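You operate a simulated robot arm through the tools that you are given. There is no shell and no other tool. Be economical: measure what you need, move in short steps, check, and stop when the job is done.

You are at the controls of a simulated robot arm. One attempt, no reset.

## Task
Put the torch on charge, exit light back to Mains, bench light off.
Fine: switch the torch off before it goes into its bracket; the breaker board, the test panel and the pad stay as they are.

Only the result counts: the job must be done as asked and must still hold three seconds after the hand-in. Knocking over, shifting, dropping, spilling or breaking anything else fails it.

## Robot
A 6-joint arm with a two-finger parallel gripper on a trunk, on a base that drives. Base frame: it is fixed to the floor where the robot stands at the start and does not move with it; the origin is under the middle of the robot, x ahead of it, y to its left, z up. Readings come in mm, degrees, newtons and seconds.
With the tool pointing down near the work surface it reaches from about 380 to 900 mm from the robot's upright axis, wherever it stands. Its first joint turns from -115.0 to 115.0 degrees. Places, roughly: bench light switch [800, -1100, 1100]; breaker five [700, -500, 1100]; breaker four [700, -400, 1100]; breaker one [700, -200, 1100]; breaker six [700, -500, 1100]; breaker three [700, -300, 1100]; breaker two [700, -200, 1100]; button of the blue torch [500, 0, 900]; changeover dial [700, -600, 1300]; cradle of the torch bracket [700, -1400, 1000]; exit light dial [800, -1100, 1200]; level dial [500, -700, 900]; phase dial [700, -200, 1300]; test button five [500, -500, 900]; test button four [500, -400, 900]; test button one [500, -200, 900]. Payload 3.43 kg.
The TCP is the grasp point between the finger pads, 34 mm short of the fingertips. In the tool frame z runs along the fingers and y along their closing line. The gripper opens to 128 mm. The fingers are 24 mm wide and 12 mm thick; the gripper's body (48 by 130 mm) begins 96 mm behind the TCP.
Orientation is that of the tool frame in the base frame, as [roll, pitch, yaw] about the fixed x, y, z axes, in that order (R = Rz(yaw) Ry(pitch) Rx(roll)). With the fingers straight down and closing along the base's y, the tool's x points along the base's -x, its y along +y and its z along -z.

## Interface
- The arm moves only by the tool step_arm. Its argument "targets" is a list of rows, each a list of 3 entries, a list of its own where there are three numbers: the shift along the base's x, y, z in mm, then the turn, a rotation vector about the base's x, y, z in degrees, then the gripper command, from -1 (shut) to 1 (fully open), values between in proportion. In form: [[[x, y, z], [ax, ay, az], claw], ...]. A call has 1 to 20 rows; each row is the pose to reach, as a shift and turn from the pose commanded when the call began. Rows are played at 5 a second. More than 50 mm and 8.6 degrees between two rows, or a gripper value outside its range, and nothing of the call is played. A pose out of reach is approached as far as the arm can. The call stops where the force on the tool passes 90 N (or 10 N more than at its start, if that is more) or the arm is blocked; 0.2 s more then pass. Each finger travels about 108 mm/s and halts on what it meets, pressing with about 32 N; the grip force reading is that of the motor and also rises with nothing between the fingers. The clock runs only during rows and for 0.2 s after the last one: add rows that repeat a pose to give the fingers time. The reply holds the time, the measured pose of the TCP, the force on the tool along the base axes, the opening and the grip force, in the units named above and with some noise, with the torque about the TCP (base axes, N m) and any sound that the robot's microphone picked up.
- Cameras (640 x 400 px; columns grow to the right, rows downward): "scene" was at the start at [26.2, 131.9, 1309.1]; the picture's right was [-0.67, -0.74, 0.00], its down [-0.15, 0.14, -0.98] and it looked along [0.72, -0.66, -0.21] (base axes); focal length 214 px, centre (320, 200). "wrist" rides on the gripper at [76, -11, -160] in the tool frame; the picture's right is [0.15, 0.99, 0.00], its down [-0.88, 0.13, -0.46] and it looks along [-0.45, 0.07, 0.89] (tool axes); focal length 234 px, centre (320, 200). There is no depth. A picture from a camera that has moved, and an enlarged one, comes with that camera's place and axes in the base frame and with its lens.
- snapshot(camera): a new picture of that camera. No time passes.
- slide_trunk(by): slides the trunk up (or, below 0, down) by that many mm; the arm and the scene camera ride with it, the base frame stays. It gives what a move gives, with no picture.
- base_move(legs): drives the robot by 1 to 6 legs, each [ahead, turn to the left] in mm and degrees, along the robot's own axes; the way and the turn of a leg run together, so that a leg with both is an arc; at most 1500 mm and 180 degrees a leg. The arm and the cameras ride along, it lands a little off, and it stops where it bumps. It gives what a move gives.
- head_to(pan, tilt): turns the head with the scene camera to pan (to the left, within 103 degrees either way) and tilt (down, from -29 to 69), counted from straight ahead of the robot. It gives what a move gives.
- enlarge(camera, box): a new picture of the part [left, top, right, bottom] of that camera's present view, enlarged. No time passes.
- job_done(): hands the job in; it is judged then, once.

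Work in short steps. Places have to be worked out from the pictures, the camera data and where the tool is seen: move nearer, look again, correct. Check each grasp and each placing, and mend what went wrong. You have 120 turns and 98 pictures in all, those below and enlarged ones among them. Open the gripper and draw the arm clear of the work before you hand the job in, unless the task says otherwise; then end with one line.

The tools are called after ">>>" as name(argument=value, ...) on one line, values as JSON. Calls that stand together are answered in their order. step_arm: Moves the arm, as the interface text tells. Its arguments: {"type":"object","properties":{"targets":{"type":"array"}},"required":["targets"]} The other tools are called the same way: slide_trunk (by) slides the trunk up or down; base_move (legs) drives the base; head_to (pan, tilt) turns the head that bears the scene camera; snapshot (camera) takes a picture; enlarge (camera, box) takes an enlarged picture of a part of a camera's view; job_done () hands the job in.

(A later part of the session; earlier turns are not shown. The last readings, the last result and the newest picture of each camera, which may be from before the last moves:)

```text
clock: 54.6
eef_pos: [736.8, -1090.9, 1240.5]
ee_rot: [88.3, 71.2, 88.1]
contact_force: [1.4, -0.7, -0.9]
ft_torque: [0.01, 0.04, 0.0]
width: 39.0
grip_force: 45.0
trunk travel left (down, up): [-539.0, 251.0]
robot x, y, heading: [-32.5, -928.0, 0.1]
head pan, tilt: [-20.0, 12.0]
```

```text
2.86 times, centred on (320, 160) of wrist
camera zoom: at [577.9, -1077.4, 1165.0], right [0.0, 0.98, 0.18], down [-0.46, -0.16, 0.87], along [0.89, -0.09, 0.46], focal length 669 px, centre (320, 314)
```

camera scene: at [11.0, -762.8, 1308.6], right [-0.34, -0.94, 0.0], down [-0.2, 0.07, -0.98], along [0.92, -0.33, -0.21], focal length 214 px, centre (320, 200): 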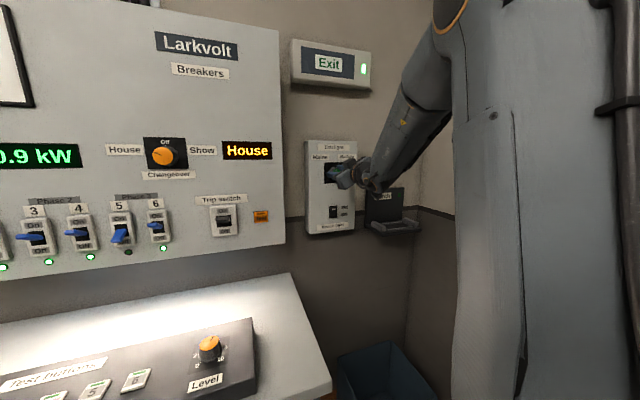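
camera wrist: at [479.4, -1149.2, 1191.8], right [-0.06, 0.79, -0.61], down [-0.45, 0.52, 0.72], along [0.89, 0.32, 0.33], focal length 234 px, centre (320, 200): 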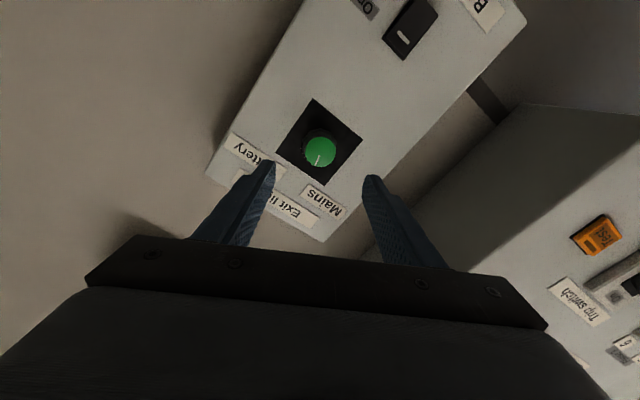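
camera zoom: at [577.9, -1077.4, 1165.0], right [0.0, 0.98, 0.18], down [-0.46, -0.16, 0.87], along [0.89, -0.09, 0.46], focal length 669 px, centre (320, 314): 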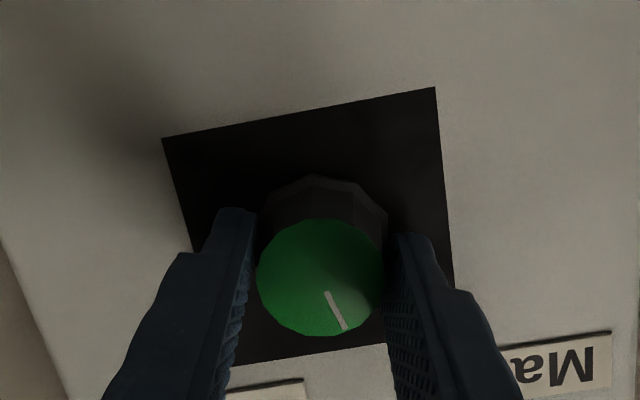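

Gripped; pointer ~15° left. Turn −32°.

>>> step_arm(targets=[[[0, 0, 0], [-6, 0, 0], -1], [[0, 0, 0], [-12, 0, 0], -1], [[0, 0, 0], [-18, 0, 0], -1], [[0, 0, 0], [-24, 0, 0], -1], [[0, 0, 0], [-28, 0, 0], -1], [[0, 0, 0], [-32, 0, 0], -1], [[0, 0, 0], [-32, 0, 0], -1]])

>>> enlarge(camera="wrist", box=[220, 90, 420, 230])

```text
clock: 56.2
eef_pos: [736.3, -1091.0, 1241.7]
ee_rot: [-87.9, 76.8, -87.8]
contact_force: [-22.7, 9.2, -20.8]
ft_torque: [0.29, 0.6, 0.58]
width: 39.3
grip_force: 44.9
trunk travel left (down, up): [-539.0, 251.0]
robot x, y, heading: [-33.5, -929.5, -0.1]
head pan, tilt: [-20.0, 12.0]
```

```text
2.86 times, centred on (320, 160) of wrist
camera zoom: at [577.8, -1119.9, 1170.0], right [0.0, 0.93, -0.37], down [-0.46, 0.33, 0.82], along [0.89, 0.17, 0.43], focal length 669 px, centre (320, 314)
```

zoom: 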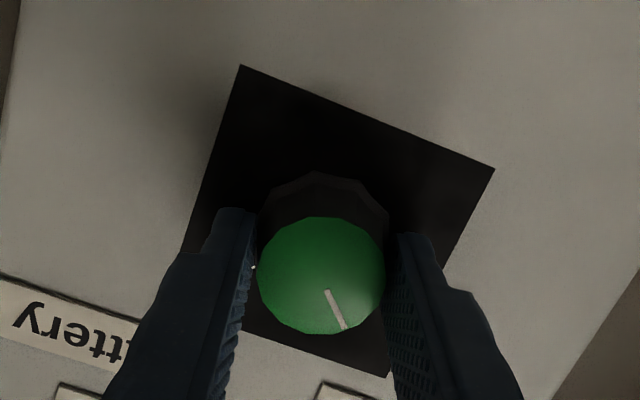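

No slip this time; pointer should be ~47° left. Release, back off and check.

>>> step_arm(targets=[[[0, 0, 0], [0, 0, 0], 0.2], [[0, 0, 0], [0, 0, 0], 0.2], [[-40, 0, 0], [0, 0, 0], 0.2], [[-80, 0, 0], [0, 0, 0], 0.2], [[-110, 0, 0], [0, 0, 0], 0.2], [[-110, 0, 0], [6, 0, 0], 0.2], [[-110, 0, 0], [13, 0, 0], 0.2], [[-110, 0, 0], [13, 0, 0], 0.2]])

>>> snapshot(camera="wrist")

>>> enlarge(camera="wrist", box=[220, 90, 420, 230])

>>> enlarge(camera="wrist", box=[260, 0, 400, 100])

```text
clock: 58.0
eef_pos: [628.6, -1093.0, 1244.4]
ee_rot: [-11.9, 89.3, -11.9]
contact_force: [0.3, -0.2, 0.1]
ft_torque: [0.03, 0.04, 0.0]
width: 77.0
grip_force: 0.0
trunk travel left (down, up): [-539.0, 251.0]
robot x, y, heading: [-33.0, -926.2, -0.1]
head pan, tilt: [-20.0, 12.0]
```

```text
57 pictures are left
camera wrist: at [469.2, -1104.3, 1168.1], right [0.0, 0.99, -0.15], down [-0.46, 0.13, 0.88], along [0.89, 0.07, 0.46], focal length 234 px, centre (320, 200)
```

wrist: 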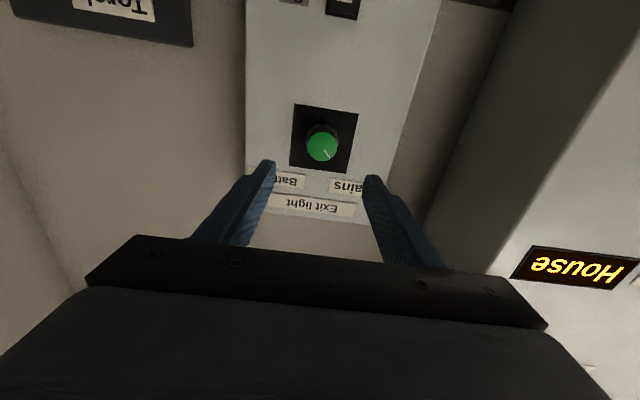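

```text
2.86 times, centred on (320, 160) of wrist
camera zoom: at [469.2, -1104.3, 1168.1], right [0.0, 0.99, -0.15], down [-0.46, 0.13, 0.88], along [0.89, 0.07, 0.46], focal length 669 px, centre (320, 314)
```

zoom: 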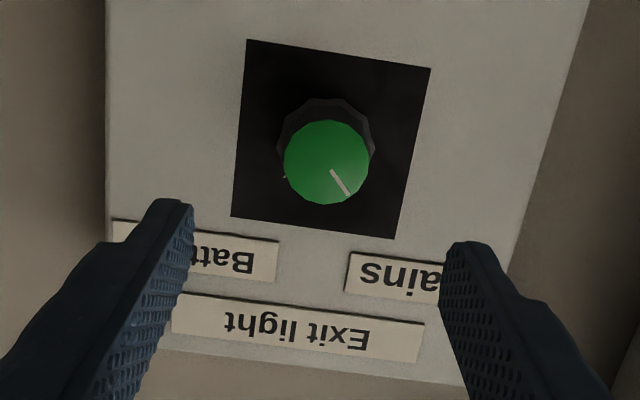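

```text
4.00 times, centred on (330, 50) of wrist
camera zoom: at [469.2, -1104.3, 1168.1], right [0.0, 0.99, -0.15], down [-0.46, 0.13, 0.88], along [0.89, 0.07, 0.46], focal length 937 px, centre (280, 800)
```

zoom: 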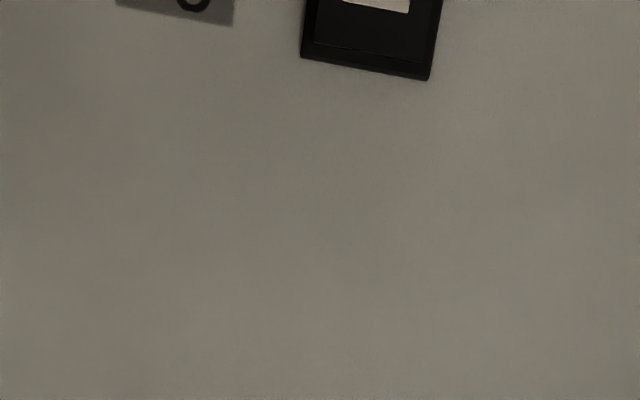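

Dial now at ~45° left (Mains). Now go down in front of the rocker with closed fingers, at its lower half.

>>> step_arm(targets=[[[-20, 0, -40], [0, 0, 0], -1], [[-20, 0, -80], [0, 0, 0], -1], [[-20, 1, -120], [0, 0, 0], -1], [[-20, 2, -150], [0, 0, 0], -1], [[-10, 2, -178], [0, 0, 0], -1], [[10, 2, -178], [0, 0, 0], -1], [[30, 2, -178], [0, 0, 0], -1], [[30, 2, -178], [0, 0, 0], -1]])

>>> enlarge(camera="wrist", box=[220, 60, 420, 200])

>>> enlarge(camera="scene", box=[290, 130, 390, 240])

```text
clock: 59.8
eef_pos: [656.2, -1091.3, 1065.4]
ee_rot: [-16.3, 89.4, -16.4]
contact_force: [-0.2, -0.5, -1.1]
ft_torque: [0.02, 0.0, 0.01]
width: 0.1
grip_force: 31.9
trunk travel left (down, up): [-539.0, 251.0]
robot x, y, heading: [-30.2, -925.9, 0.2]
head pan, tilt: [-20.0, 12.0]
```

```text
2.86 times, centred on (320, 130) of wrist
camera zoom: at [498.1, -1102.5, 989.0], right [0.0, 0.99, -0.15], down [-0.46, 0.13, 0.88], along [0.89, 0.07, 0.46], focal length 669 px, centre (320, 400)
```

zoom: 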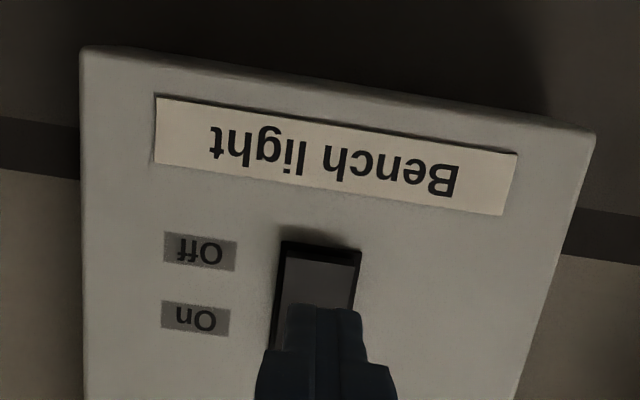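

```text
3.64 times, centred on (340, 185) of scene
camera zoom: at [11.3, -764.7, 1308.8], right [-0.34, -0.94, 0.0], down [-0.2, 0.07, -0.98], along [0.92, -0.33, -0.21], focal length 780 px, centre (247, 254)
```

zoom: 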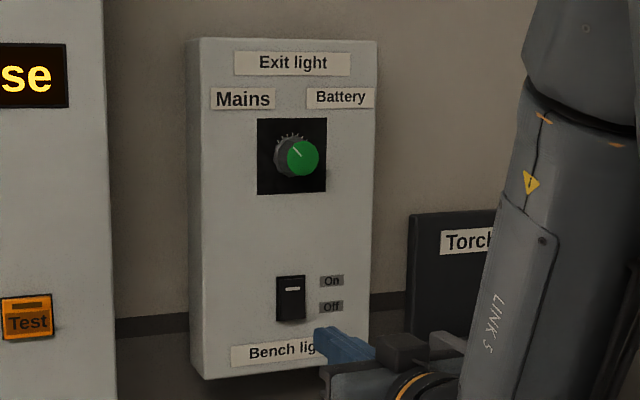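

Aligned with the rocker's lower half. Advance to near contact then press slowly.

>>> step_arm(targets=[[[40, 0, 0], [0, 0, 0], -1], [[75, 0, 0], [0, 0, 0], -1], [[82, 0, 0], [0, 0, 0], -1], [[86, 0, 0], [0, 0, 0], -1]])

>>> enlarge(camera="wrist", box=[220, 60, 420, 200])

```text
clock: 60.8
eef_pos: [732.5, -1091.5, 1063.2]
ee_rot: [-24.7, 89.8, -24.7]
contact_force: [-46.2, 5.2, 9.6]
ft_torque: [-0.09, -0.87, 0.2]
width: 0.0
grip_force: 31.9
trunk travel left (down, up): [-539.0, 251.0]
robot x, y, heading: [-37.1, -925.3, -0.0]
head pan, tilt: [-20.0, 12.0]
stopped in row 4: the force on the tool passed its limit at 103 N (the readings are from after the stop); the commanded pose is now the measured one
```

```text
2.86 times, centred on (320, 130) of wrist
camera zoom: at [573.2, -1103.0, 987.0], right [0.0, 0.99, -0.15], down [-0.46, 0.13, 0.88], along [0.89, 0.06, 0.46], focal length 669 px, centre (320, 400)
```

zoom: 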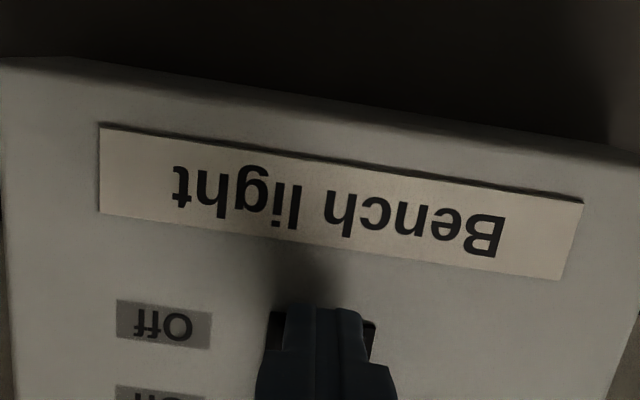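

Contact with ~100 N peak; back off and check whether the bench light went off.

>>> step_arm(targets=[[[-40, 0, 0], [0, 0, 0], -1], [[-85, 0, 0], [0, 0, 0], -1], [[-85, 0, 0], [0, 0, 0], -1]])

>>> snapshot(camera="scene")

>>> enlarge(camera="scene", box=[290, 130, 390, 240])

```text
clock: 61.5
eef_pos: [652.9, -1091.2, 1062.6]
ee_rot: [-43.1, 89.8, -43.3]
contact_force: [-0.4, -0.1, -0.1]
ft_torque: [0.01, 0.02, 0.01]
width: 0.0
grip_force: 31.9
trunk travel left (down, up): [-539.0, 251.0]
robot x, y, heading: [-30.2, -925.9, -0.1]
head pan, tilt: [-20.0, 12.0]
```

```text
51 pictures are left
camera scene: at [10.5, -764.8, 1308.8], right [-0.34, -0.94, 0.0], down [-0.2, 0.07, -0.98], along [0.92, -0.33, -0.21], focal length 214 px, centre (320, 200)
```

scene: 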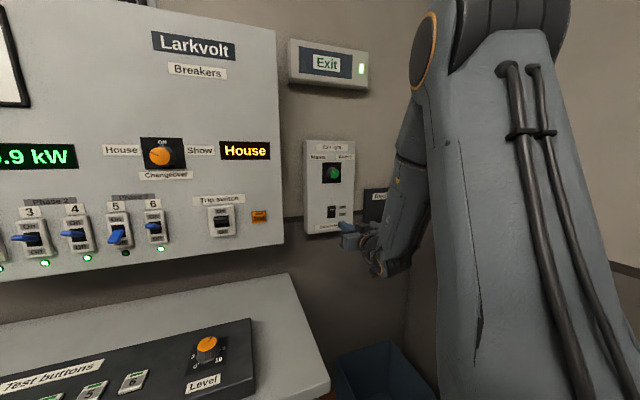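

```text
3.64 times, centred on (340, 185) of scene
camera zoom: at [10.5, -764.8, 1308.8], right [-0.34, -0.94, 0.0], down [-0.2, 0.07, -0.98], along [0.92, -0.33, -0.21], focal length 780 px, centre (247, 254)
```

zoom: 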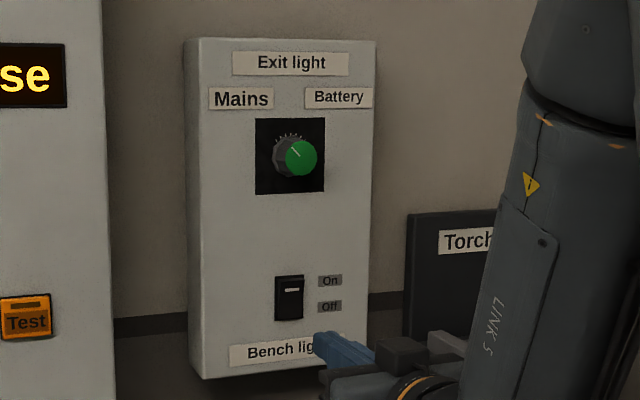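

Bench light is off. Now retract, raise, and turn the tool down to inspect the bracket from above.

>>> step_arm(targets=[[[-40, 0, 20], [0, 0, 0], -1], [[-60, 0, 60], [0, 0, 0], -1], [[-60, 0, 100], [0, 0, 0], -1], [[-60, 0, 140], [0, 0, 0], -1], [[-60, 0, 180], [0, 8, 0], -1], [[-60, 0, 200], [0, 16, 0], -1], [[-60, -10, 210], [0, 24, 0], -1], [[-60, -30, 210], [0, 32, 0], -1], [[-60, -50, 210], [0, 40, 0], -1], [[-60, -75, 210], [0, 48, 0], -1], [[-60, -100, 210], [0, 56, 0], -1], [[-60, -130, 210], [0, 64, 0], -1], [[-60, -160, 210], [0, 72, 0], -1], [[-60, -190, 210], [0, 80, 0], -1], [[-60, -220, 210], [0, 88, 0], -1], [[-60, -250, 210], [0, 90, 0], -1], [[-60, -260, 210], [0, 90, 0], -1], [[-60, -260, 210], [0, 90, 0], -1]])

>>> snapshot(camera="wrist")

```text
clock: 65.3
eef_pos: [578.8, -1344.7, 1260.1]
ee_rot: [-179.8, 0.0, 180.0]
contact_force: [-0.3, 0.2, -0.4]
ft_torque: [0.02, -0.04, 0.02]
width: 0.1
grip_force: 31.8
out of reach, approached as far as the arm can: row 16, 17, 18
trunk travel left (down, up): [-539.0, 251.0]
robot x, y, heading: [-35.4, -927.5, -0.1]
head pan, tilt: [-20.0, 12.0]
```

```text
49 pictures are left
camera wrist: at [502.9, -1355.8, 1421.4], right [-0.15, 0.99, 0.0], down [0.88, 0.13, 0.46], along [0.45, 0.06, -0.89], focal length 234 px, centre (320, 200)
```

wrist: 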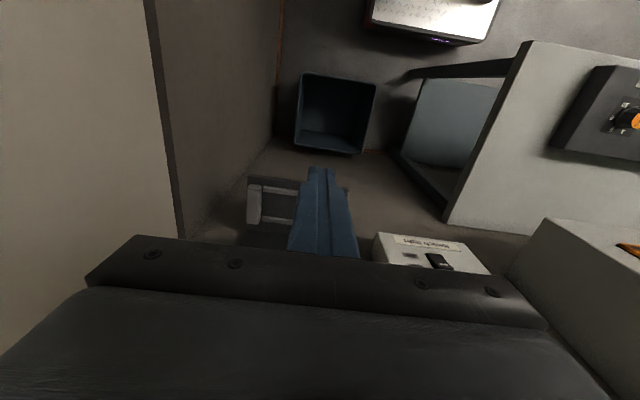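

Open the gripper and shift back/down for a clear view of the bracket.

>>> step_arm(targets=[[[-20, 0, -30], [0, 0, 0], 1], [[-40, 0, -60], [0, 0, 0], 1], [[-60, 0, -90], [0, 0, 0], 1], [[-60, 0, -90], [0, 0, 0], 1]])

>>> enlarge(camera="wrist", box=[200, 140, 440, 280])

```text
clock: 66.3
eef_pos: [520.5, -1343.2, 1173.1]
ee_rot: [-179.8, 0.1, -179.9]
contact_force: [-0.3, -0.2, -0.2]
ft_torque: [-0.01, -0.02, -0.03]
width: 128.0
grip_force: 0.1
trunk travel left (down, up): [-539.0, 251.0]
robot x, y, heading: [-32.7, -925.8, 0.3]
head pan, tilt: [-20.0, 12.0]
```

```text
2.67 times, centred on (320, 210) of wrist
camera zoom: at [444.4, -1354.8, 1332.5], right [-0.15, 0.99, 0.0], down [0.88, 0.13, 0.46], along [0.45, 0.06, -0.89], focal length 624 px, centre (320, 173)
```

zoom: 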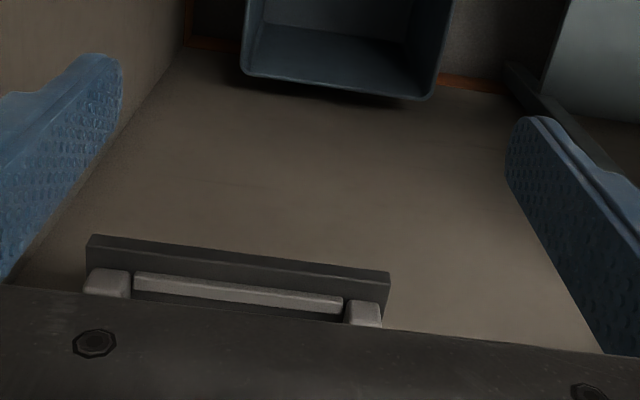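

The gripper palm hides the shelf; pitch the tool up 32° and raise for a clearer look.

>>> step_arm(targets=[[[0, 0, 15], [0, -8, 0], 1], [[0, 0, 30], [0, -16, 0], 1], [[0, 0, 45], [0, -24, 0], 1], [[0, 0, 60], [0, -32, 0], 1], [[0, 0, 60], [0, -32, 0], 1]])

>>> snapshot(camera="wrist")

```text
clock: 67.5
eef_pos: [519.5, -1341.1, 1232.0]
ee_rot: [-179.7, 32.2, -180.0]
contact_force: [0.0, 1.0, 0.8]
ft_torque: [0.0, 0.01, -0.02]
width: 127.9
grip_force: 0.1
trunk travel left (down, up): [-539.0, 251.0]
robot x, y, heading: [-35.8, -926.4, 0.1]
head pan, tilt: [-20.0, 12.0]
```

```text
47 pictures are left
camera wrist: at [370.9, -1352.5, 1327.7], right [-0.12, 0.99, -0.08], down [0.5, 0.13, 0.85], along [0.86, 0.06, -0.51], focal length 234 px, centre (320, 200)
```

wrist: 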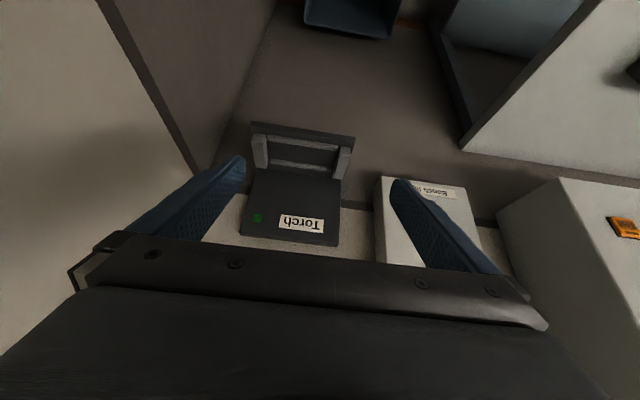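

>>> enlarge(camera="wrist", box=[230, 110, 370, 250])

```text
2.86 times, centred on (300, 180) of wrist
camera zoom: at [370.9, -1352.5, 1327.7], right [-0.12, 0.99, -0.08], down [0.5, 0.13, 0.85], along [0.86, 0.06, -0.51], focal length 669 px, centre (377, 257)
```

zoom: 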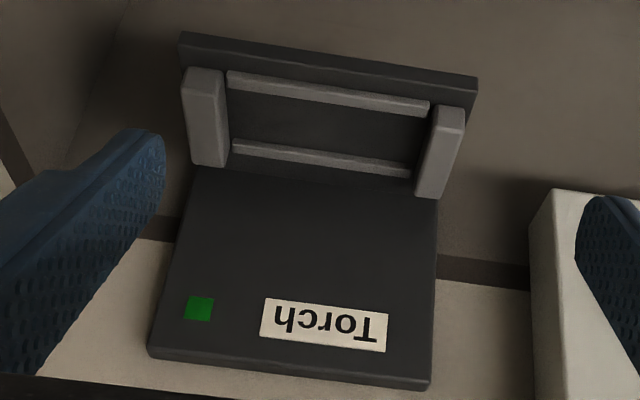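

Bracket inner span ≈135 mm (torch ≈131), so I need precision. Get a sharp scene view of the bracket for triangulation.

>>> head_to(pan=-35, tilt=20)

>>> snapshot(camera="scene")

```text
clock: 68.3
eef_pos: [518.8, -1341.5, 1232.4]
ee_rot: [-179.8, 32.2, -179.9]
contact_force: [0.6, -0.3, -0.1]
ft_torque: [-0.04, -0.01, 0.03]
width: 127.9
grip_force: 0.1
trunk travel left (down, up): [-539.0, 251.0]
robot x, y, heading: [-33.8, -926.8, -0.0]
head pan, tilt: [-35.0, 20.0]
```

```text
45 pictures are left
camera scene: at [-1.0, -786.3, 1295.8], right [-0.57, -0.82, 0.0], down [-0.28, 0.2, -0.94], along [0.77, -0.54, -0.34], focal length 214 px, centre (320, 200)
```

scene: 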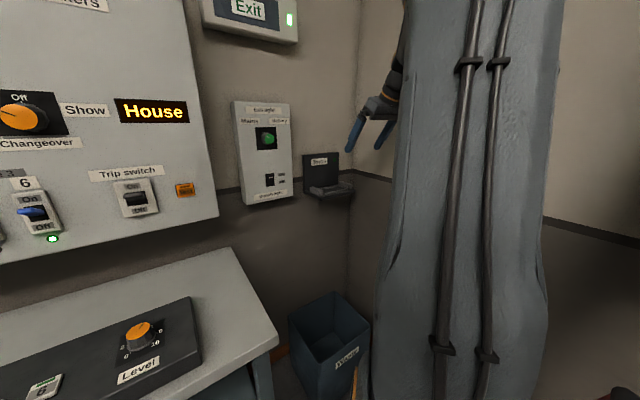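

>>> enlarge(camera="scene", box=[295, 145, 365, 205])

```text
6.67 times, centred on (330, 175) of scene
camera zoom: at [-1.0, -786.3, 1295.8], right [-0.57, -0.82, 0.0], down [-0.28, 0.2, -0.94], along [0.77, -0.54, -0.34], focal length 1430 px, centre (253, 367)
```

zoom: 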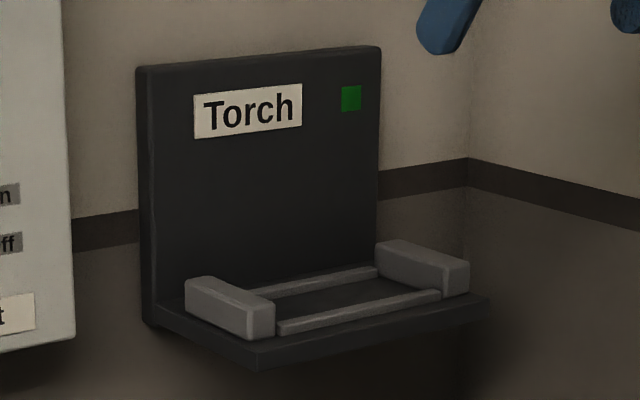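

Refined: cradle centre ≈ (750, -1372), shelf top z≈1000, inner gap ≈135×58 mm, plate front x≈821, top z≈1158. Now fold the arm back and return to the torch.

>>> step_arm(targets=[[[-20, 20, 10], [0, 4, 0], 1], [[-40, 55, 20], [0, 8, 0], 1], [[-60, 95, 30], [0, 12, 0], 1], [[-80, 135, 40], [0, 16, 0], 1], [[-100, 175, 50], [0, 20, 0], 1], [[-120, 215, 60], [0, 24, 0], 1], [[-130, 255, 70], [0, 28, 0], 1], [[-139, 300, 78], [0, 32, 0], 1], [[-139, 345, 78], [0, 32, 0], 1], [[-139, 391, 78], [0, 32, 0], 1], [[-139, 391, 78], [0, 32, 0], 1]])

>>> base_move(legs=[[0, 90], [870, 0], [0, -90]])

```text
clock: 70.7
eef_pos: [378.7, -950.6, 1311.4]
ee_rot: [-179.8, 0.1, -180.0]
contact_force: [0.3, -0.1, 0.7]
ft_torque: [0.01, -0.02, 0.01]
width: 128.0
grip_force: 0.0
trunk travel left (down, up): [-539.0, 251.0]
robot x, y, heading: [-33.4, -926.1, -0.0]
head pan, tilt: [-35.0, 20.0]
```

```text
clock: 83.1
eef_pos: [388.7, -86.1, 1310.1]
ee_rot: [-179.8, 0.1, 177.4]
contact_force: [1.1, -0.2, -0.8]
ft_torque: [0.02, -0.01, 0.02]
width: 128.0
grip_force: 0.1
trunk travel left (down, up): [-539.0, 251.0]
robot x, y, heading: [-20.4, -41.8, -2.9]
head pan, tilt: [-35.0, 20.0]
```

Rotate the gripper −86.4° about z (fingers closing along x) and move above the torch.

>>> step_arm(targets=[[[8, 7, -10], [0, 0, -8], 1], [[16, 14, -20], [0, 0, -16], 1], [[24, 21, -30], [0, 0, -24], 1], [[32, 28, -50], [0, 0, -32], 1], [[40, 35, -70], [0, 0, -40], 1], [[48, 42, -90], [0, 0, -48], 1], [[56, 49, -110], [0, 0, -56], 1], [[64, 56, -140], [0, 0, -64], 1], [[72, 63, -170], [0, 0, -72], 1], [[80, 70, -200], [0, 0, -80], 1], [[88, 78, -225], [0, 0, -86.4], 1], [[88, 78, -225], [0, 0, -86.4], 1]])

>>> snapshot(camera="wrist")

```text
clock: 85.7
eef_pos: [477.2, -8.7, 1086.4]
ee_rot: [-179.8, 0.3, 90.9]
contact_force: [0.2, 0.4, 0.2]
ft_torque: [-0.01, 0.02, 0.0]
width: 128.0
grip_force: 0.1
trunk travel left (down, up): [-539.0, 251.0]
robot x, y, heading: [-22.9, -41.3, -2.6]
head pan, tilt: [-35.0, 20.0]
```

```text
43 pictures are left
camera wrist: at [466.1, 66.7, 1246.1], right [0.99, 0.16, 0.0], down [0.15, -0.88, 0.46], along [0.07, -0.45, -0.89], focal length 234 px, centre (320, 200)
```

wrist: 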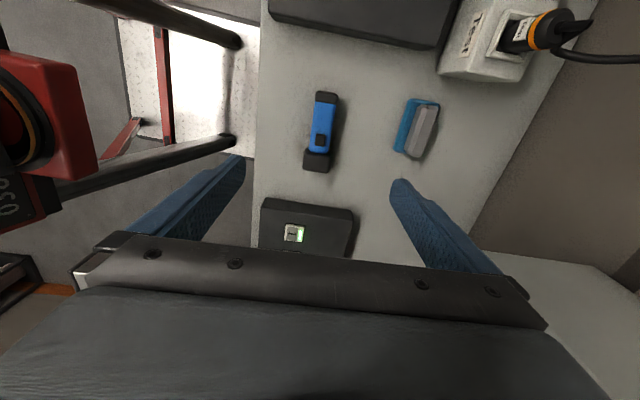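

>>> enlarge(camera="wrist", box=[270, 80, 370, 180])

```text
4.00 times, centred on (320, 130) of wrist
camera zoom: at [466.1, 66.7, 1246.1], right [0.99, 0.16, 0.0], down [0.15, -0.88, 0.46], along [0.07, -0.45, -0.89], focal length 937 px, centre (320, 480)
```

zoom: 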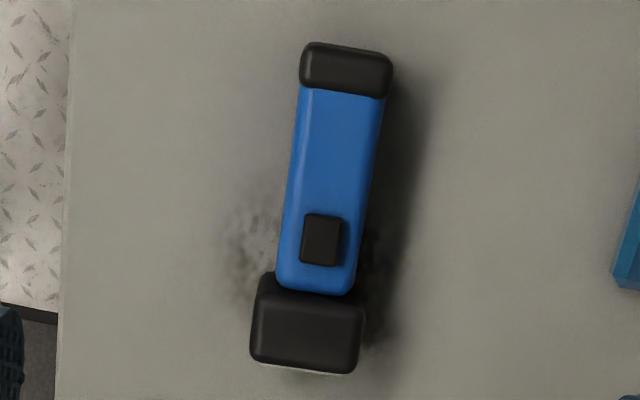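

Torch axis at x≈478, parallel to y, y from -77 to +54. Descend with 77 mm opening to TCP z≈870 and check.

>>> step_arm(targets=[[[1, 0, -45], [0, 0, 0], 0.2], [[1, 0, -90], [0, 0, 0], 0.2], [[1, 0, -135], [0, 0, 0], 0.2], [[1, 0, -175], [0, 0, 0], 0.2], [[1, 0, -200], [0, 0, 0], 0.2], [[1, 0, -216], [0, 0, 0], 0.2], [[1, 0, -216], [0, 0, 0], 0.2]])

>>> head_to(pan=-10, tilt=35)

>>> enlarge(camera="scene", box=[270, 140, 430, 270])

>>> enlarge(camera="wrist", box=[240, 60, 400, 180])

```text
clock: 87.3
eef_pos: [479.9, -8.1, 868.4]
ee_rot: [-179.8, 0.2, 91.0]
contact_force: [1.0, 0.3, -0.2]
ft_torque: [0.0, -0.02, -0.02]
width: 76.9
grip_force: 0.0
trunk travel left (down, up): [-539.0, 251.0]
robot x, y, heading: [-23.3, -43.7, -2.9]
head pan, tilt: [-35.0, 20.0]
```

```text
clock: 88.2
eef_pos: [480.3, -8.8, 870.1]
ee_rot: [-179.8, 0.2, 91.0]
contact_force: [0.2, 0.3, 0.1]
ft_torque: [0.03, 0.02, -0.03]
width: 76.5
grip_force: 0.2
trunk travel left (down, up): [-539.0, 251.0]
robot x, y, heading: [-24.3, -38.6, -2.7]
head pan, tilt: [-10.0, 35.0]
```

```text
3.08 times, centred on (350, 205) of scene
camera zoom: at [28.7, 134.5, 1272.0], right [-0.22, -0.98, 0.0], down [-0.56, 0.13, -0.82], along [0.8, -0.18, -0.57], focal length 660 px, centre (228, 185)
```

zoom: 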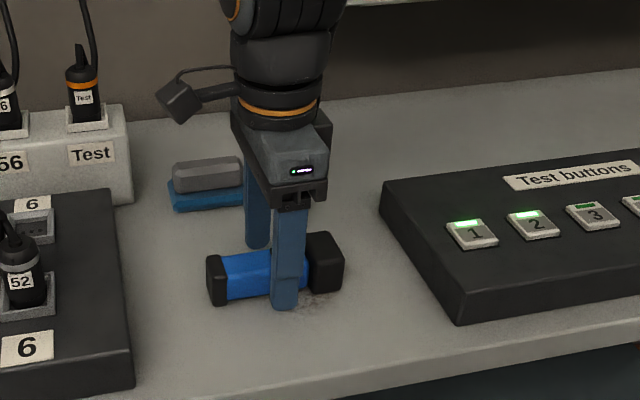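

```text
3.33 times, centred on (320, 120) of wrist
camera zoom: at [468.5, 66.7, 1029.3], right [0.99, 0.16, 0.0], down [0.15, -0.88, 0.46], along [0.07, -0.45, -0.89], focal length 781 px, centre (320, 467)
```

zoom: 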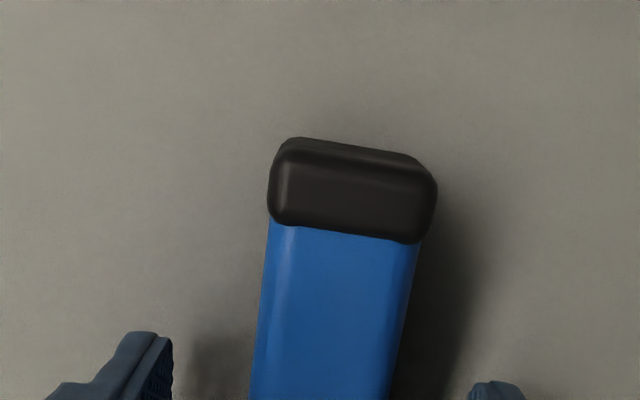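

Fingers straddle the body. Close and check grip width.

>>> step_arm(targets=[[[-1, 0, 0], [0, 0, 0], 0.2], [[-1, 0, 0], [0, 0, 0], -1], [[-1, 0, 0], [0, 0, 0], -1], [[-1, 0, 0], [0, 0, 0], -1]])

>>> step_arm(targets=[[[0, 0, 20], [0, 0, 0], -1], [[0, 0, 50], [0, 0, 0], -1], [[0, 0, 50], [0, 0, 0], -1]])

>>> enlarge(camera="scene", box=[270, 140, 430, 270])

>>> enlarge(camera="wrist", box=[220, 40, 420, 190])

```text
clock: 89.2
eef_pos: [478.5, -9.1, 869.5]
ee_rot: [-179.9, 0.1, 91.0]
contact_force: [-0.5, 0.7, 3.2]
ft_torque: [0.1, -0.12, -0.02]
width: 33.5
grip_force: 32.3
trunk travel left (down, up): [-539.0, 251.0]
robot x, y, heading: [-22.6, -43.8, -2.9]
head pan, tilt: [-10.0, 35.0]
```

```text
clock: 90.0
eef_pos: [476.9, -10.1, 920.5]
ee_rot: [-179.8, 0.2, 91.0]
contact_force: [0.5, 0.0, -1.1]
ft_torque: [0.01, 0.0, -0.02]
width: 33.4
grip_force: 32.7
trunk travel left (down, up): [-539.0, 251.0]
robot x, y, heading: [-29.5, -42.0, -2.7]
head pan, tilt: [-10.0, 35.0]
```

```text
3.08 times, centred on (350, 205) of scene
camera zoom: at [28.8, 134.6, 1271.9], right [-0.22, -0.98, 0.0], down [-0.56, 0.13, -0.82], along [0.8, -0.18, -0.57], focal length 660 px, centre (228, 185)
```

zoom: 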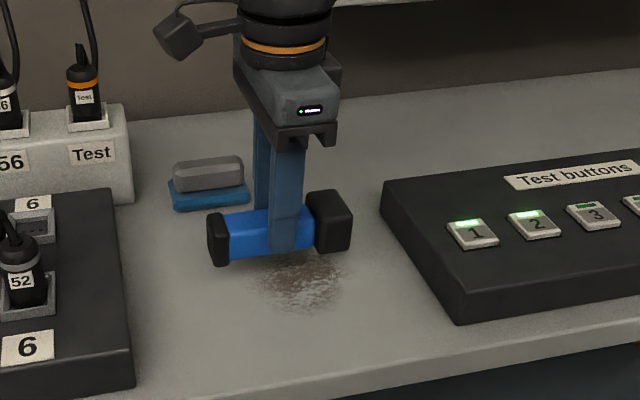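

```text
2.67 times, centred on (320, 115) of wrist
camera zoom: at [464.6, 66.1, 1081.7], right [0.99, 0.16, 0.0], down [0.15, -0.88, 0.46], along [0.07, -0.45, -0.89], focal length 624 px, centre (320, 427)
```

zoom: 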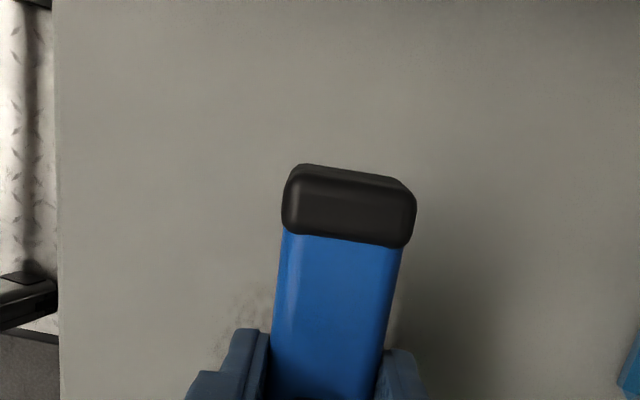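

Torch held level (33.4 mm grip). Raise and retract for the drive.

>>> step_arm(targets=[[[0, 0, 40], [0, 0, 0], -1], [[-5, 0, 80], [0, 0, 0], -1], [[-15, -5, 120], [0, 0, 0], -1], [[-25, -10, 160], [0, 0, 0], -1], [[-40, -15, 200], [0, 0, 0], -1], [[-55, -20, 240], [0, 0, 0], -1], [[-70, -25, 280], [0, 0, 0], -1], [[-80, -30, 320], [0, 0, 0], -1], [[-90, -30, 360], [0, 0, 0], -1], [[-90, -30, 380], [0, 0, 0], -1], [[-90, -30, 380], [0, 0, 0], -1]])

>>> base_move(legs=[[0, -85.5], [950, 0], [0, 89]])

>>> head_to(pan=-25, tilt=15)

>>> snapshot(camera="scene")

```text
clock: 92.4
eef_pos: [387.2, -39.8, 1301.0]
ee_rot: [-179.7, 0.1, 91.0]
contact_force: [0.9, 0.7, -1.0]
ft_torque: [0.0, -0.04, 0.0]
width: 33.4
grip_force: 32.0
trunk travel left (down, up): [-539.0, 251.0]
robot x, y, heading: [-20.9, -42.2, -2.8]
head pan, tilt: [-10.0, 35.0]
```

```text
clock: 103.2
eef_pos: [378.2, -1192.0, 1300.8]
ee_rot: [-179.9, 0.1, 59.8]
contact_force: [-0.3, -0.9, -1.8]
ft_torque: [-0.02, -0.02, 0.0]
width: 33.5
grip_force: 31.9
trunk travel left (down, up): [-539.0, 251.0]
robot x, y, heading: [22.2, -981.2, -33.9]
head pan, tilt: [-10.0, 35.0]
stopped in leg 3: the robot was blocked; the commanded pose is now the measured one
```

```text
clock: 104.1
eef_pos: [378.0, -1192.5, 1301.9]
ee_rot: [-179.8, 0.1, 59.8]
contact_force: [0.0, 0.1, -1.4]
ft_torque: [0.0, -0.03, -0.01]
width: 33.3
grip_force: 32.3
trunk travel left (down, up): [-539.0, 251.0]
robot x, y, heading: [22.4, -983.6, -34.2]
head pan, tilt: [-25.0, 15.0]
```

```text
37 pictures are left
camera scene: at [146.7, -876.4, 1303.9], right [-0.86, -0.52, 0.0], down [-0.13, 0.22, -0.97], along [0.5, -0.83, -0.26], focal length 214 px, centre (320, 200)
```

scene: 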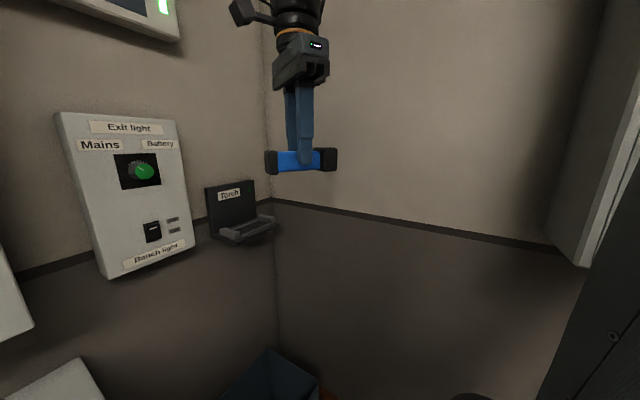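

Base stopped against the bench with heading −34°, which happens to face the bracket well (826 mm away). Back off the contact 2° and swing the tool so the torch is along y, at height above the bracket's front.

>>> base_move(legs=[[0, -2]])

>>> step_arm(targets=[[[20, -10, 0], [0, 0, 8], -1], [[45, -25, -10], [0, 0, 16], -1], [[70, -45, -20], [0, 0, 24], -1], [[100, -65, -30], [0, 0, 32], -1], [[130, -90, -40], [0, 0, 32], -1], [[160, -115, -50], [0, 0, 32], -1], [[190, -140, -60], [0, 0, 32], -1], [[220, -165, -70], [0, 0, 32], -1], [[220, -165, -70], [0, 0, 32], -1]])

>>> snapshot(camera="wrist")

```text
clock: 104.8
eef_pos: [371.1, -1205.8, 1299.8]
ee_rot: [-179.8, 0.2, 57.8]
contact_force: [0.7, 0.0, -1.0]
ft_torque: [0.02, 0.0, 0.01]
width: 33.2
grip_force: 32.4
trunk travel left (down, up): [-539.0, 251.0]
robot x, y, heading: [22.4, -982.7, -35.8]
head pan, tilt: [-25.0, 15.0]
```

```text
clock: 106.8
eef_pos: [591.5, -1372.7, 1225.1]
ee_rot: [-179.8, 0.1, 89.6]
contact_force: [0.2, 0.2, -2.2]
ft_torque: [0.03, 0.02, 0.02]
width: 33.7
grip_force: 32.2
trunk travel left (down, up): [-539.0, 251.0]
robot x, y, heading: [24.9, -978.4, -36.1]
head pan, tilt: [-25.0, 15.0]
```

```text
36 pictures are left
camera wrist: at [580.9, -1297.1, 1386.2], right [0.99, 0.14, 0.0], down [0.13, -0.88, 0.46], along [0.06, -0.45, -0.89], focal length 234 px, centre (320, 200)
```

wrist: 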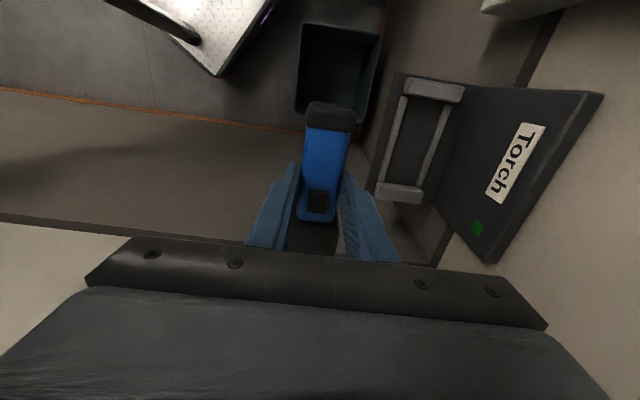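

Excellent top view of the cradle. Enlarge to refine its position.

>>> enlarge(camera="wrist", box=[350, 60, 490, 220])

>>> enlarge(camera="wrist", box=[270, 80, 390, 260])

```text
2.50 times, centred on (420, 140) of wrist
camera zoom: at [580.9, -1297.1, 1386.2], right [0.99, 0.14, 0.0], down [0.13, -0.88, 0.46], along [0.06, -0.45, -0.89], focal length 585 px, centre (70, 350)
```

zoom: 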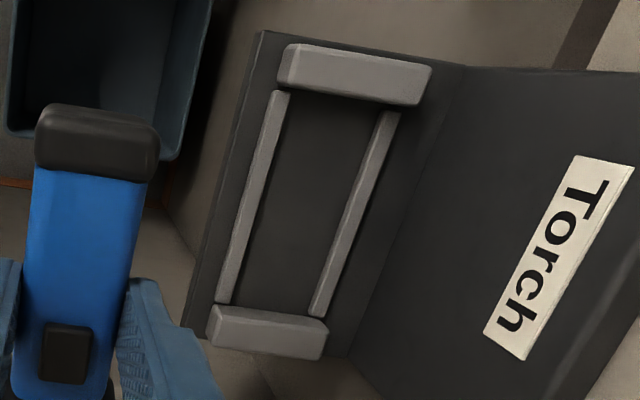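

```text
2.22 times, centred on (330, 170) of wrist
camera zoom: at [580.9, -1297.1, 1386.2], right [0.99, 0.14, 0.0], down [0.13, -0.88, 0.46], along [0.06, -0.45, -0.89], focal length 520 px, centre (298, 267)
```

zoom: 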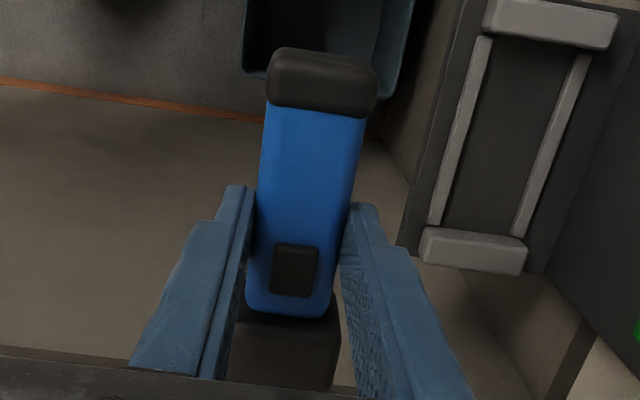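

Cradle refined: centre ≈ (745, -1370.5), gap ≈133 mm in y; tail end is +63 mm from TCP so TCP y≈-1368. Lean 6° away from the plate and move to just above the cradle.

>>> step_arm(targets=[[[40, 1, -10], [0, -2, 0], -1], [[80, 2, -25], [0, -4, 0], -1], [[120, 4, -45], [0, -6, 0], -1], [[150, 4, -70], [0, -6, 0], -1], [[151, 4, -100], [0, -6, 0], -1], [[151, 4, -125], [0, -6, 0], -1], [[151, 4, -140], [0, -6, 0], -1], [[151, 4, -140], [0, -6, 0], -1]])

>>> enlarge(camera="wrist", box=[240, 60, 440, 220])

>>> head_to(pan=0, tilt=15)

>>> snapshot(camera="scene")

```text
clock: 108.6
eef_pos: [741.7, -1366.0, 1089.4]
ee_rot: [174.3, 0.1, 89.7]
contact_force: [0.2, -0.3, -1.4]
ft_torque: [0.02, 0.01, 0.02]
width: 33.2
grip_force: 32.5
trunk travel left (down, up): [-539.0, 251.0]
robot x, y, heading: [23.7, -985.2, -35.6]
head pan, tilt: [-25.0, 15.0]
```

```text
2.50 times, centred on (340, 140) of wrist
camera zoom: at [714.9, -1290.7, 1248.1], right [0.98, 0.14, 0.1], down [0.08, -0.88, 0.47], along [0.15, -0.45, -0.88], focal length 585 px, centre (270, 350)
```

zoom: 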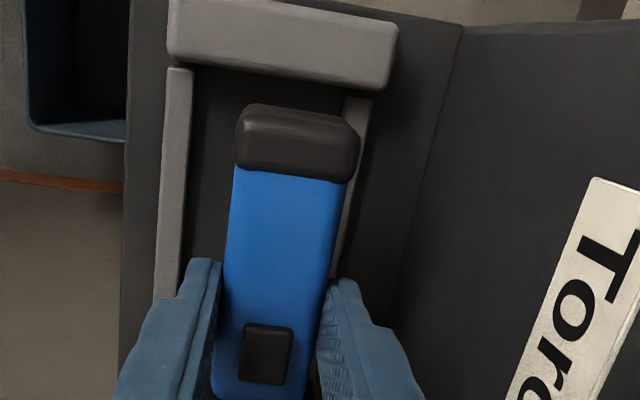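

```text
clock: 109.5
eef_pos: [742.5, -1366.4, 1089.4]
ee_rot: [174.3, 0.0, 89.7]
contact_force: [0.9, 0.6, -2.2]
ft_torque: [0.01, 0.01, 0.01]
width: 33.2
grip_force: 31.8
trunk travel left (down, up): [-539.0, 251.0]
robot x, y, heading: [24.0, -983.0, -35.7]
head pan, tilt: [0.0, 15.0]
```

```text
32 pictures are left
camera scene: at [180.7, -854.0, 1303.9], right [-0.59, -0.81, 0.0], down [-0.21, 0.15, -0.97], along [0.78, -0.57, -0.26], focal length 214 px, centre (320, 200)
```

scene: 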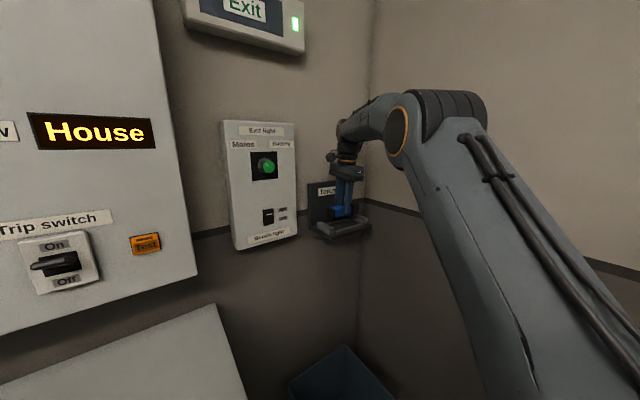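

>>> enlarge(camera="scene", box=[300, 160, 380, 250])

```text
4.44 times, centred on (340, 205) of scene
camera zoom: at [180.7, -854.0, 1303.9], right [-0.59, -0.81, 0.0], down [-0.21, 0.15, -0.97], along [0.78, -0.57, -0.26], focal length 953 px, centre (231, 178)
```

zoom: 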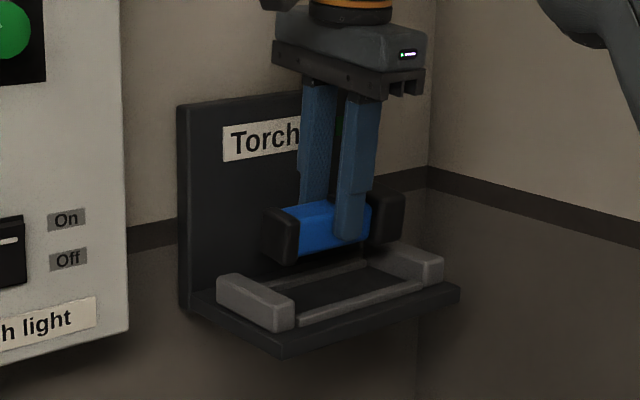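

Check the head end versus the far block with a tighter zoom.

>>> enlarge(camera="scene", box=[322, 190, 362, 232])

```text
9.52 times, centred on (342, 211) of scene
camera zoom: at [180.7, -854.0, 1303.9], right [-0.59, -0.81, 0.0], down [-0.21, 0.15, -0.97], along [0.78, -0.57, -0.26], focal length 2043 px, centre (110, 95)
```

zoom: 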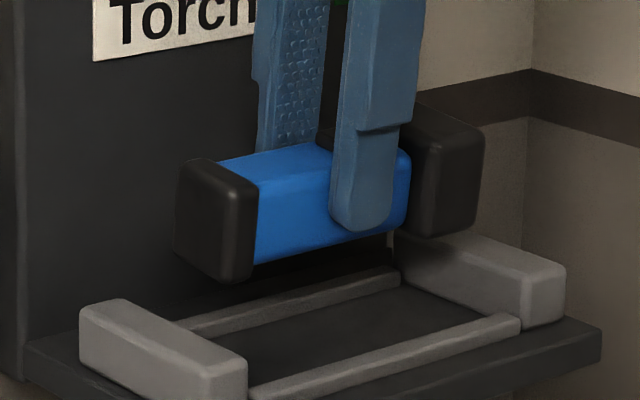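

Torch needs about −4 mm in y for centring, −1 mm in x. Lower by 28 mm and look.

>>> step_arm(targets=[[[-1, -4, 0], [0, 0, 0], -1], [[-1, -4, -10], [0, 0, 0], -1], [[-1, -4, -20], [0, 0, 0], -1], [[-1, -4, -26], [0, 0, 0], -1]])

>>> enlarge(camera="scene", box=[322, 190, 362, 232])

>>> enlarge(camera="wrist", box=[240, 60, 440, 220])

```text
clock: 110.5
eef_pos: [738.6, -1368.3, 1065.2]
ee_rot: [174.2, 0.2, 89.7]
contact_force: [-0.3, -0.5, -2.0]
ft_torque: [-0.01, 0.03, -0.04]
width: 33.4
grip_force: 31.9
trunk travel left (down, up): [-539.0, 251.0]
robot x, y, heading: [26.1, -985.1, -35.9]
head pan, tilt: [0.0, 15.0]
```

```text
9.52 times, centred on (342, 211) of scene
camera zoom: at [180.7, -854.0, 1303.9], right [-0.59, -0.81, 0.0], down [-0.21, 0.15, -0.97], along [0.78, -0.57, -0.26], focal length 2043 px, centre (110, 95)
```

zoom: 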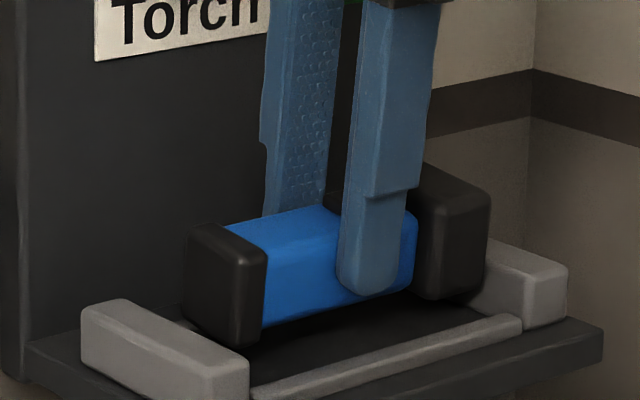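

```text
2.50 times, centred on (340, 140) of wrist
camera zoom: at [712.6, -1292.7, 1222.9], right [0.98, 0.14, 0.1], down [0.08, -0.88, 0.47], along [0.15, -0.45, -0.88], focal length 585 px, centre (270, 350)
```

zoom: 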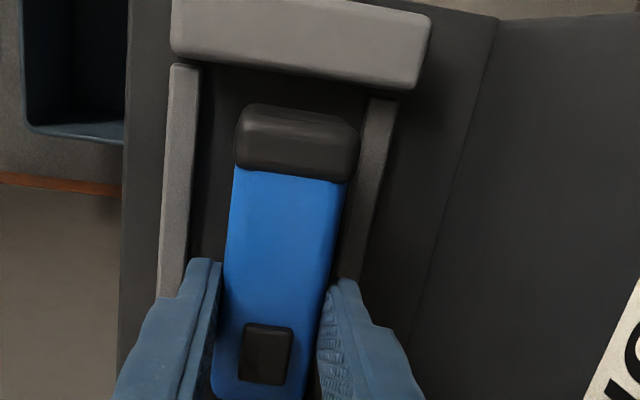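

Well positioned; shift +2 mm in x and lower gently to the shelf.

>>> step_arm(targets=[[[2, 0, -5], [0, 0, 0], -1], [[2, 0, -9], [0, 0, 0], -1], [[2, 0, -12], [0, 0, 0], -1]])

>>> enlarge(camera="scene", box=[322, 190, 362, 232])

```text
clock: 111.3
eef_pos: [742.6, -1369.8, 1052.8]
ee_rot: [174.1, 0.1, 89.7]
contact_force: [0.0, -0.3, -2.0]
ft_torque: [-0.03, -0.02, 0.0]
width: 33.5
grip_force: 31.9
trunk travel left (down, up): [-539.0, 251.0]
robot x, y, heading: [27.6, -980.6, -36.1]
head pan, tilt: [0.0, 15.0]
```

```text
9.52 times, centred on (342, 211) of scene
camera zoom: at [180.7, -854.0, 1303.9], right [-0.59, -0.81, 0.0], down [-0.21, 0.15, -0.97], along [0.78, -0.57, -0.26], focal length 2043 px, centre (110, 95)
```

zoom: 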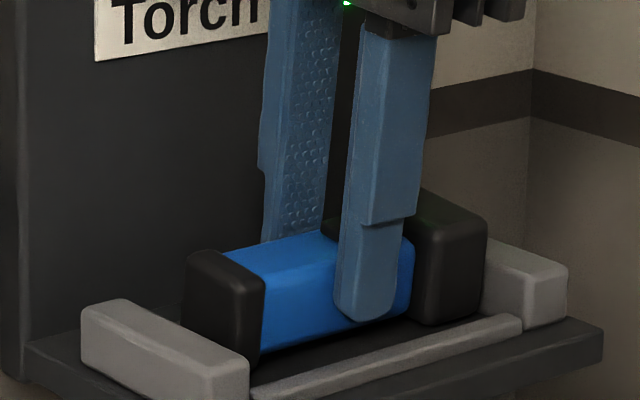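

The bracket's green lamp seems lit already. Lower a few more mm to contact.

>>> step_arm(targets=[[[0, 0, -2], [0, 0, 0], -1], [[0, 0, -4], [0, 0, 0], -1], [[0, 0, -5], [0, 0, 0], -1]])

```text
clock: 112.1
eef_pos: [742.0, -1370.7, 1051.3]
ee_rot: [174.0, 0.3, 89.7]
contact_force: [-4.4, -1.8, 17.9]
ft_torque: [-0.57, 0.46, -0.12]
width: 33.8
grip_force: 32.0
trunk travel left (down, up): [-539.0, 251.0]
robot x, y, heading: [24.5, -983.0, -36.0]
head pan, tilt: [0.0, 15.0]
```

Contact at 18 N. Ease up 2 mm and open to ~52 mm.

>>> step_arm(targets=[[[0, 0, 2], [0, 0, 0], -1], [[0, 0, 2], [0, 0, 0], -0.4], [[0, 0, 2], [0, 0, 0], -0.2], [[0, 0, 2], [0, 0, 0], -0.2]])

>>> enlarge(camera="scene", box=[322, 180, 362, 232])

>>> enlarge(camera="wrist", box=[240, 60, 440, 220])

```text
clock: 113.1
eef_pos: [742.4, -1368.9, 1050.6]
ee_rot: [174.1, 0.1, 89.6]
contact_force: [0.3, 0.9, 0.5]
ft_torque: [-0.02, -0.01, -0.01]
width: 51.1
grip_force: 0.1
trunk travel left (down, up): [-539.0, 251.0]
robot x, y, heading: [21.9, -983.8, -35.9]
head pan, tilt: [0.0, 15.0]
```

```text
7.69 times, centred on (342, 206) of scene
camera zoom: at [180.6, -853.9, 1303.9], right [-0.59, -0.81, 0.0], down [-0.21, 0.15, -0.97], along [0.78, -0.57, -0.26], focal length 1650 px, centre (151, 154)
```

zoom: 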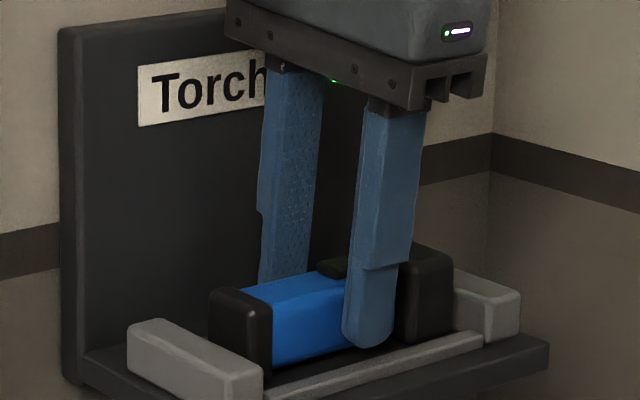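

```text
2.50 times, centred on (340, 140) of wrist
camera zoom: at [716.2, -1294.0, 1208.9], right [0.98, 0.14, 0.1], down [0.08, -0.88, 0.47], along [0.15, -0.45, -0.88], focal length 585 px, centre (270, 350)
```

zoom: 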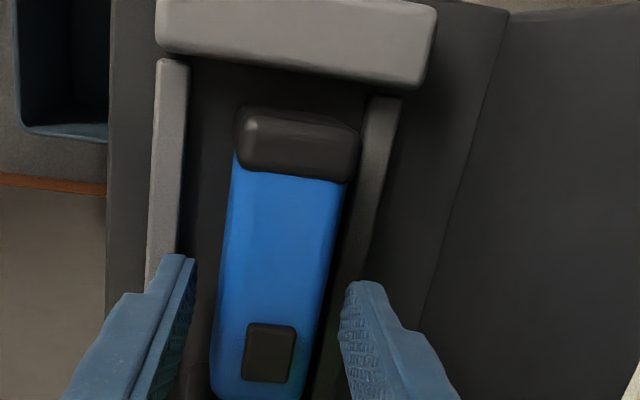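

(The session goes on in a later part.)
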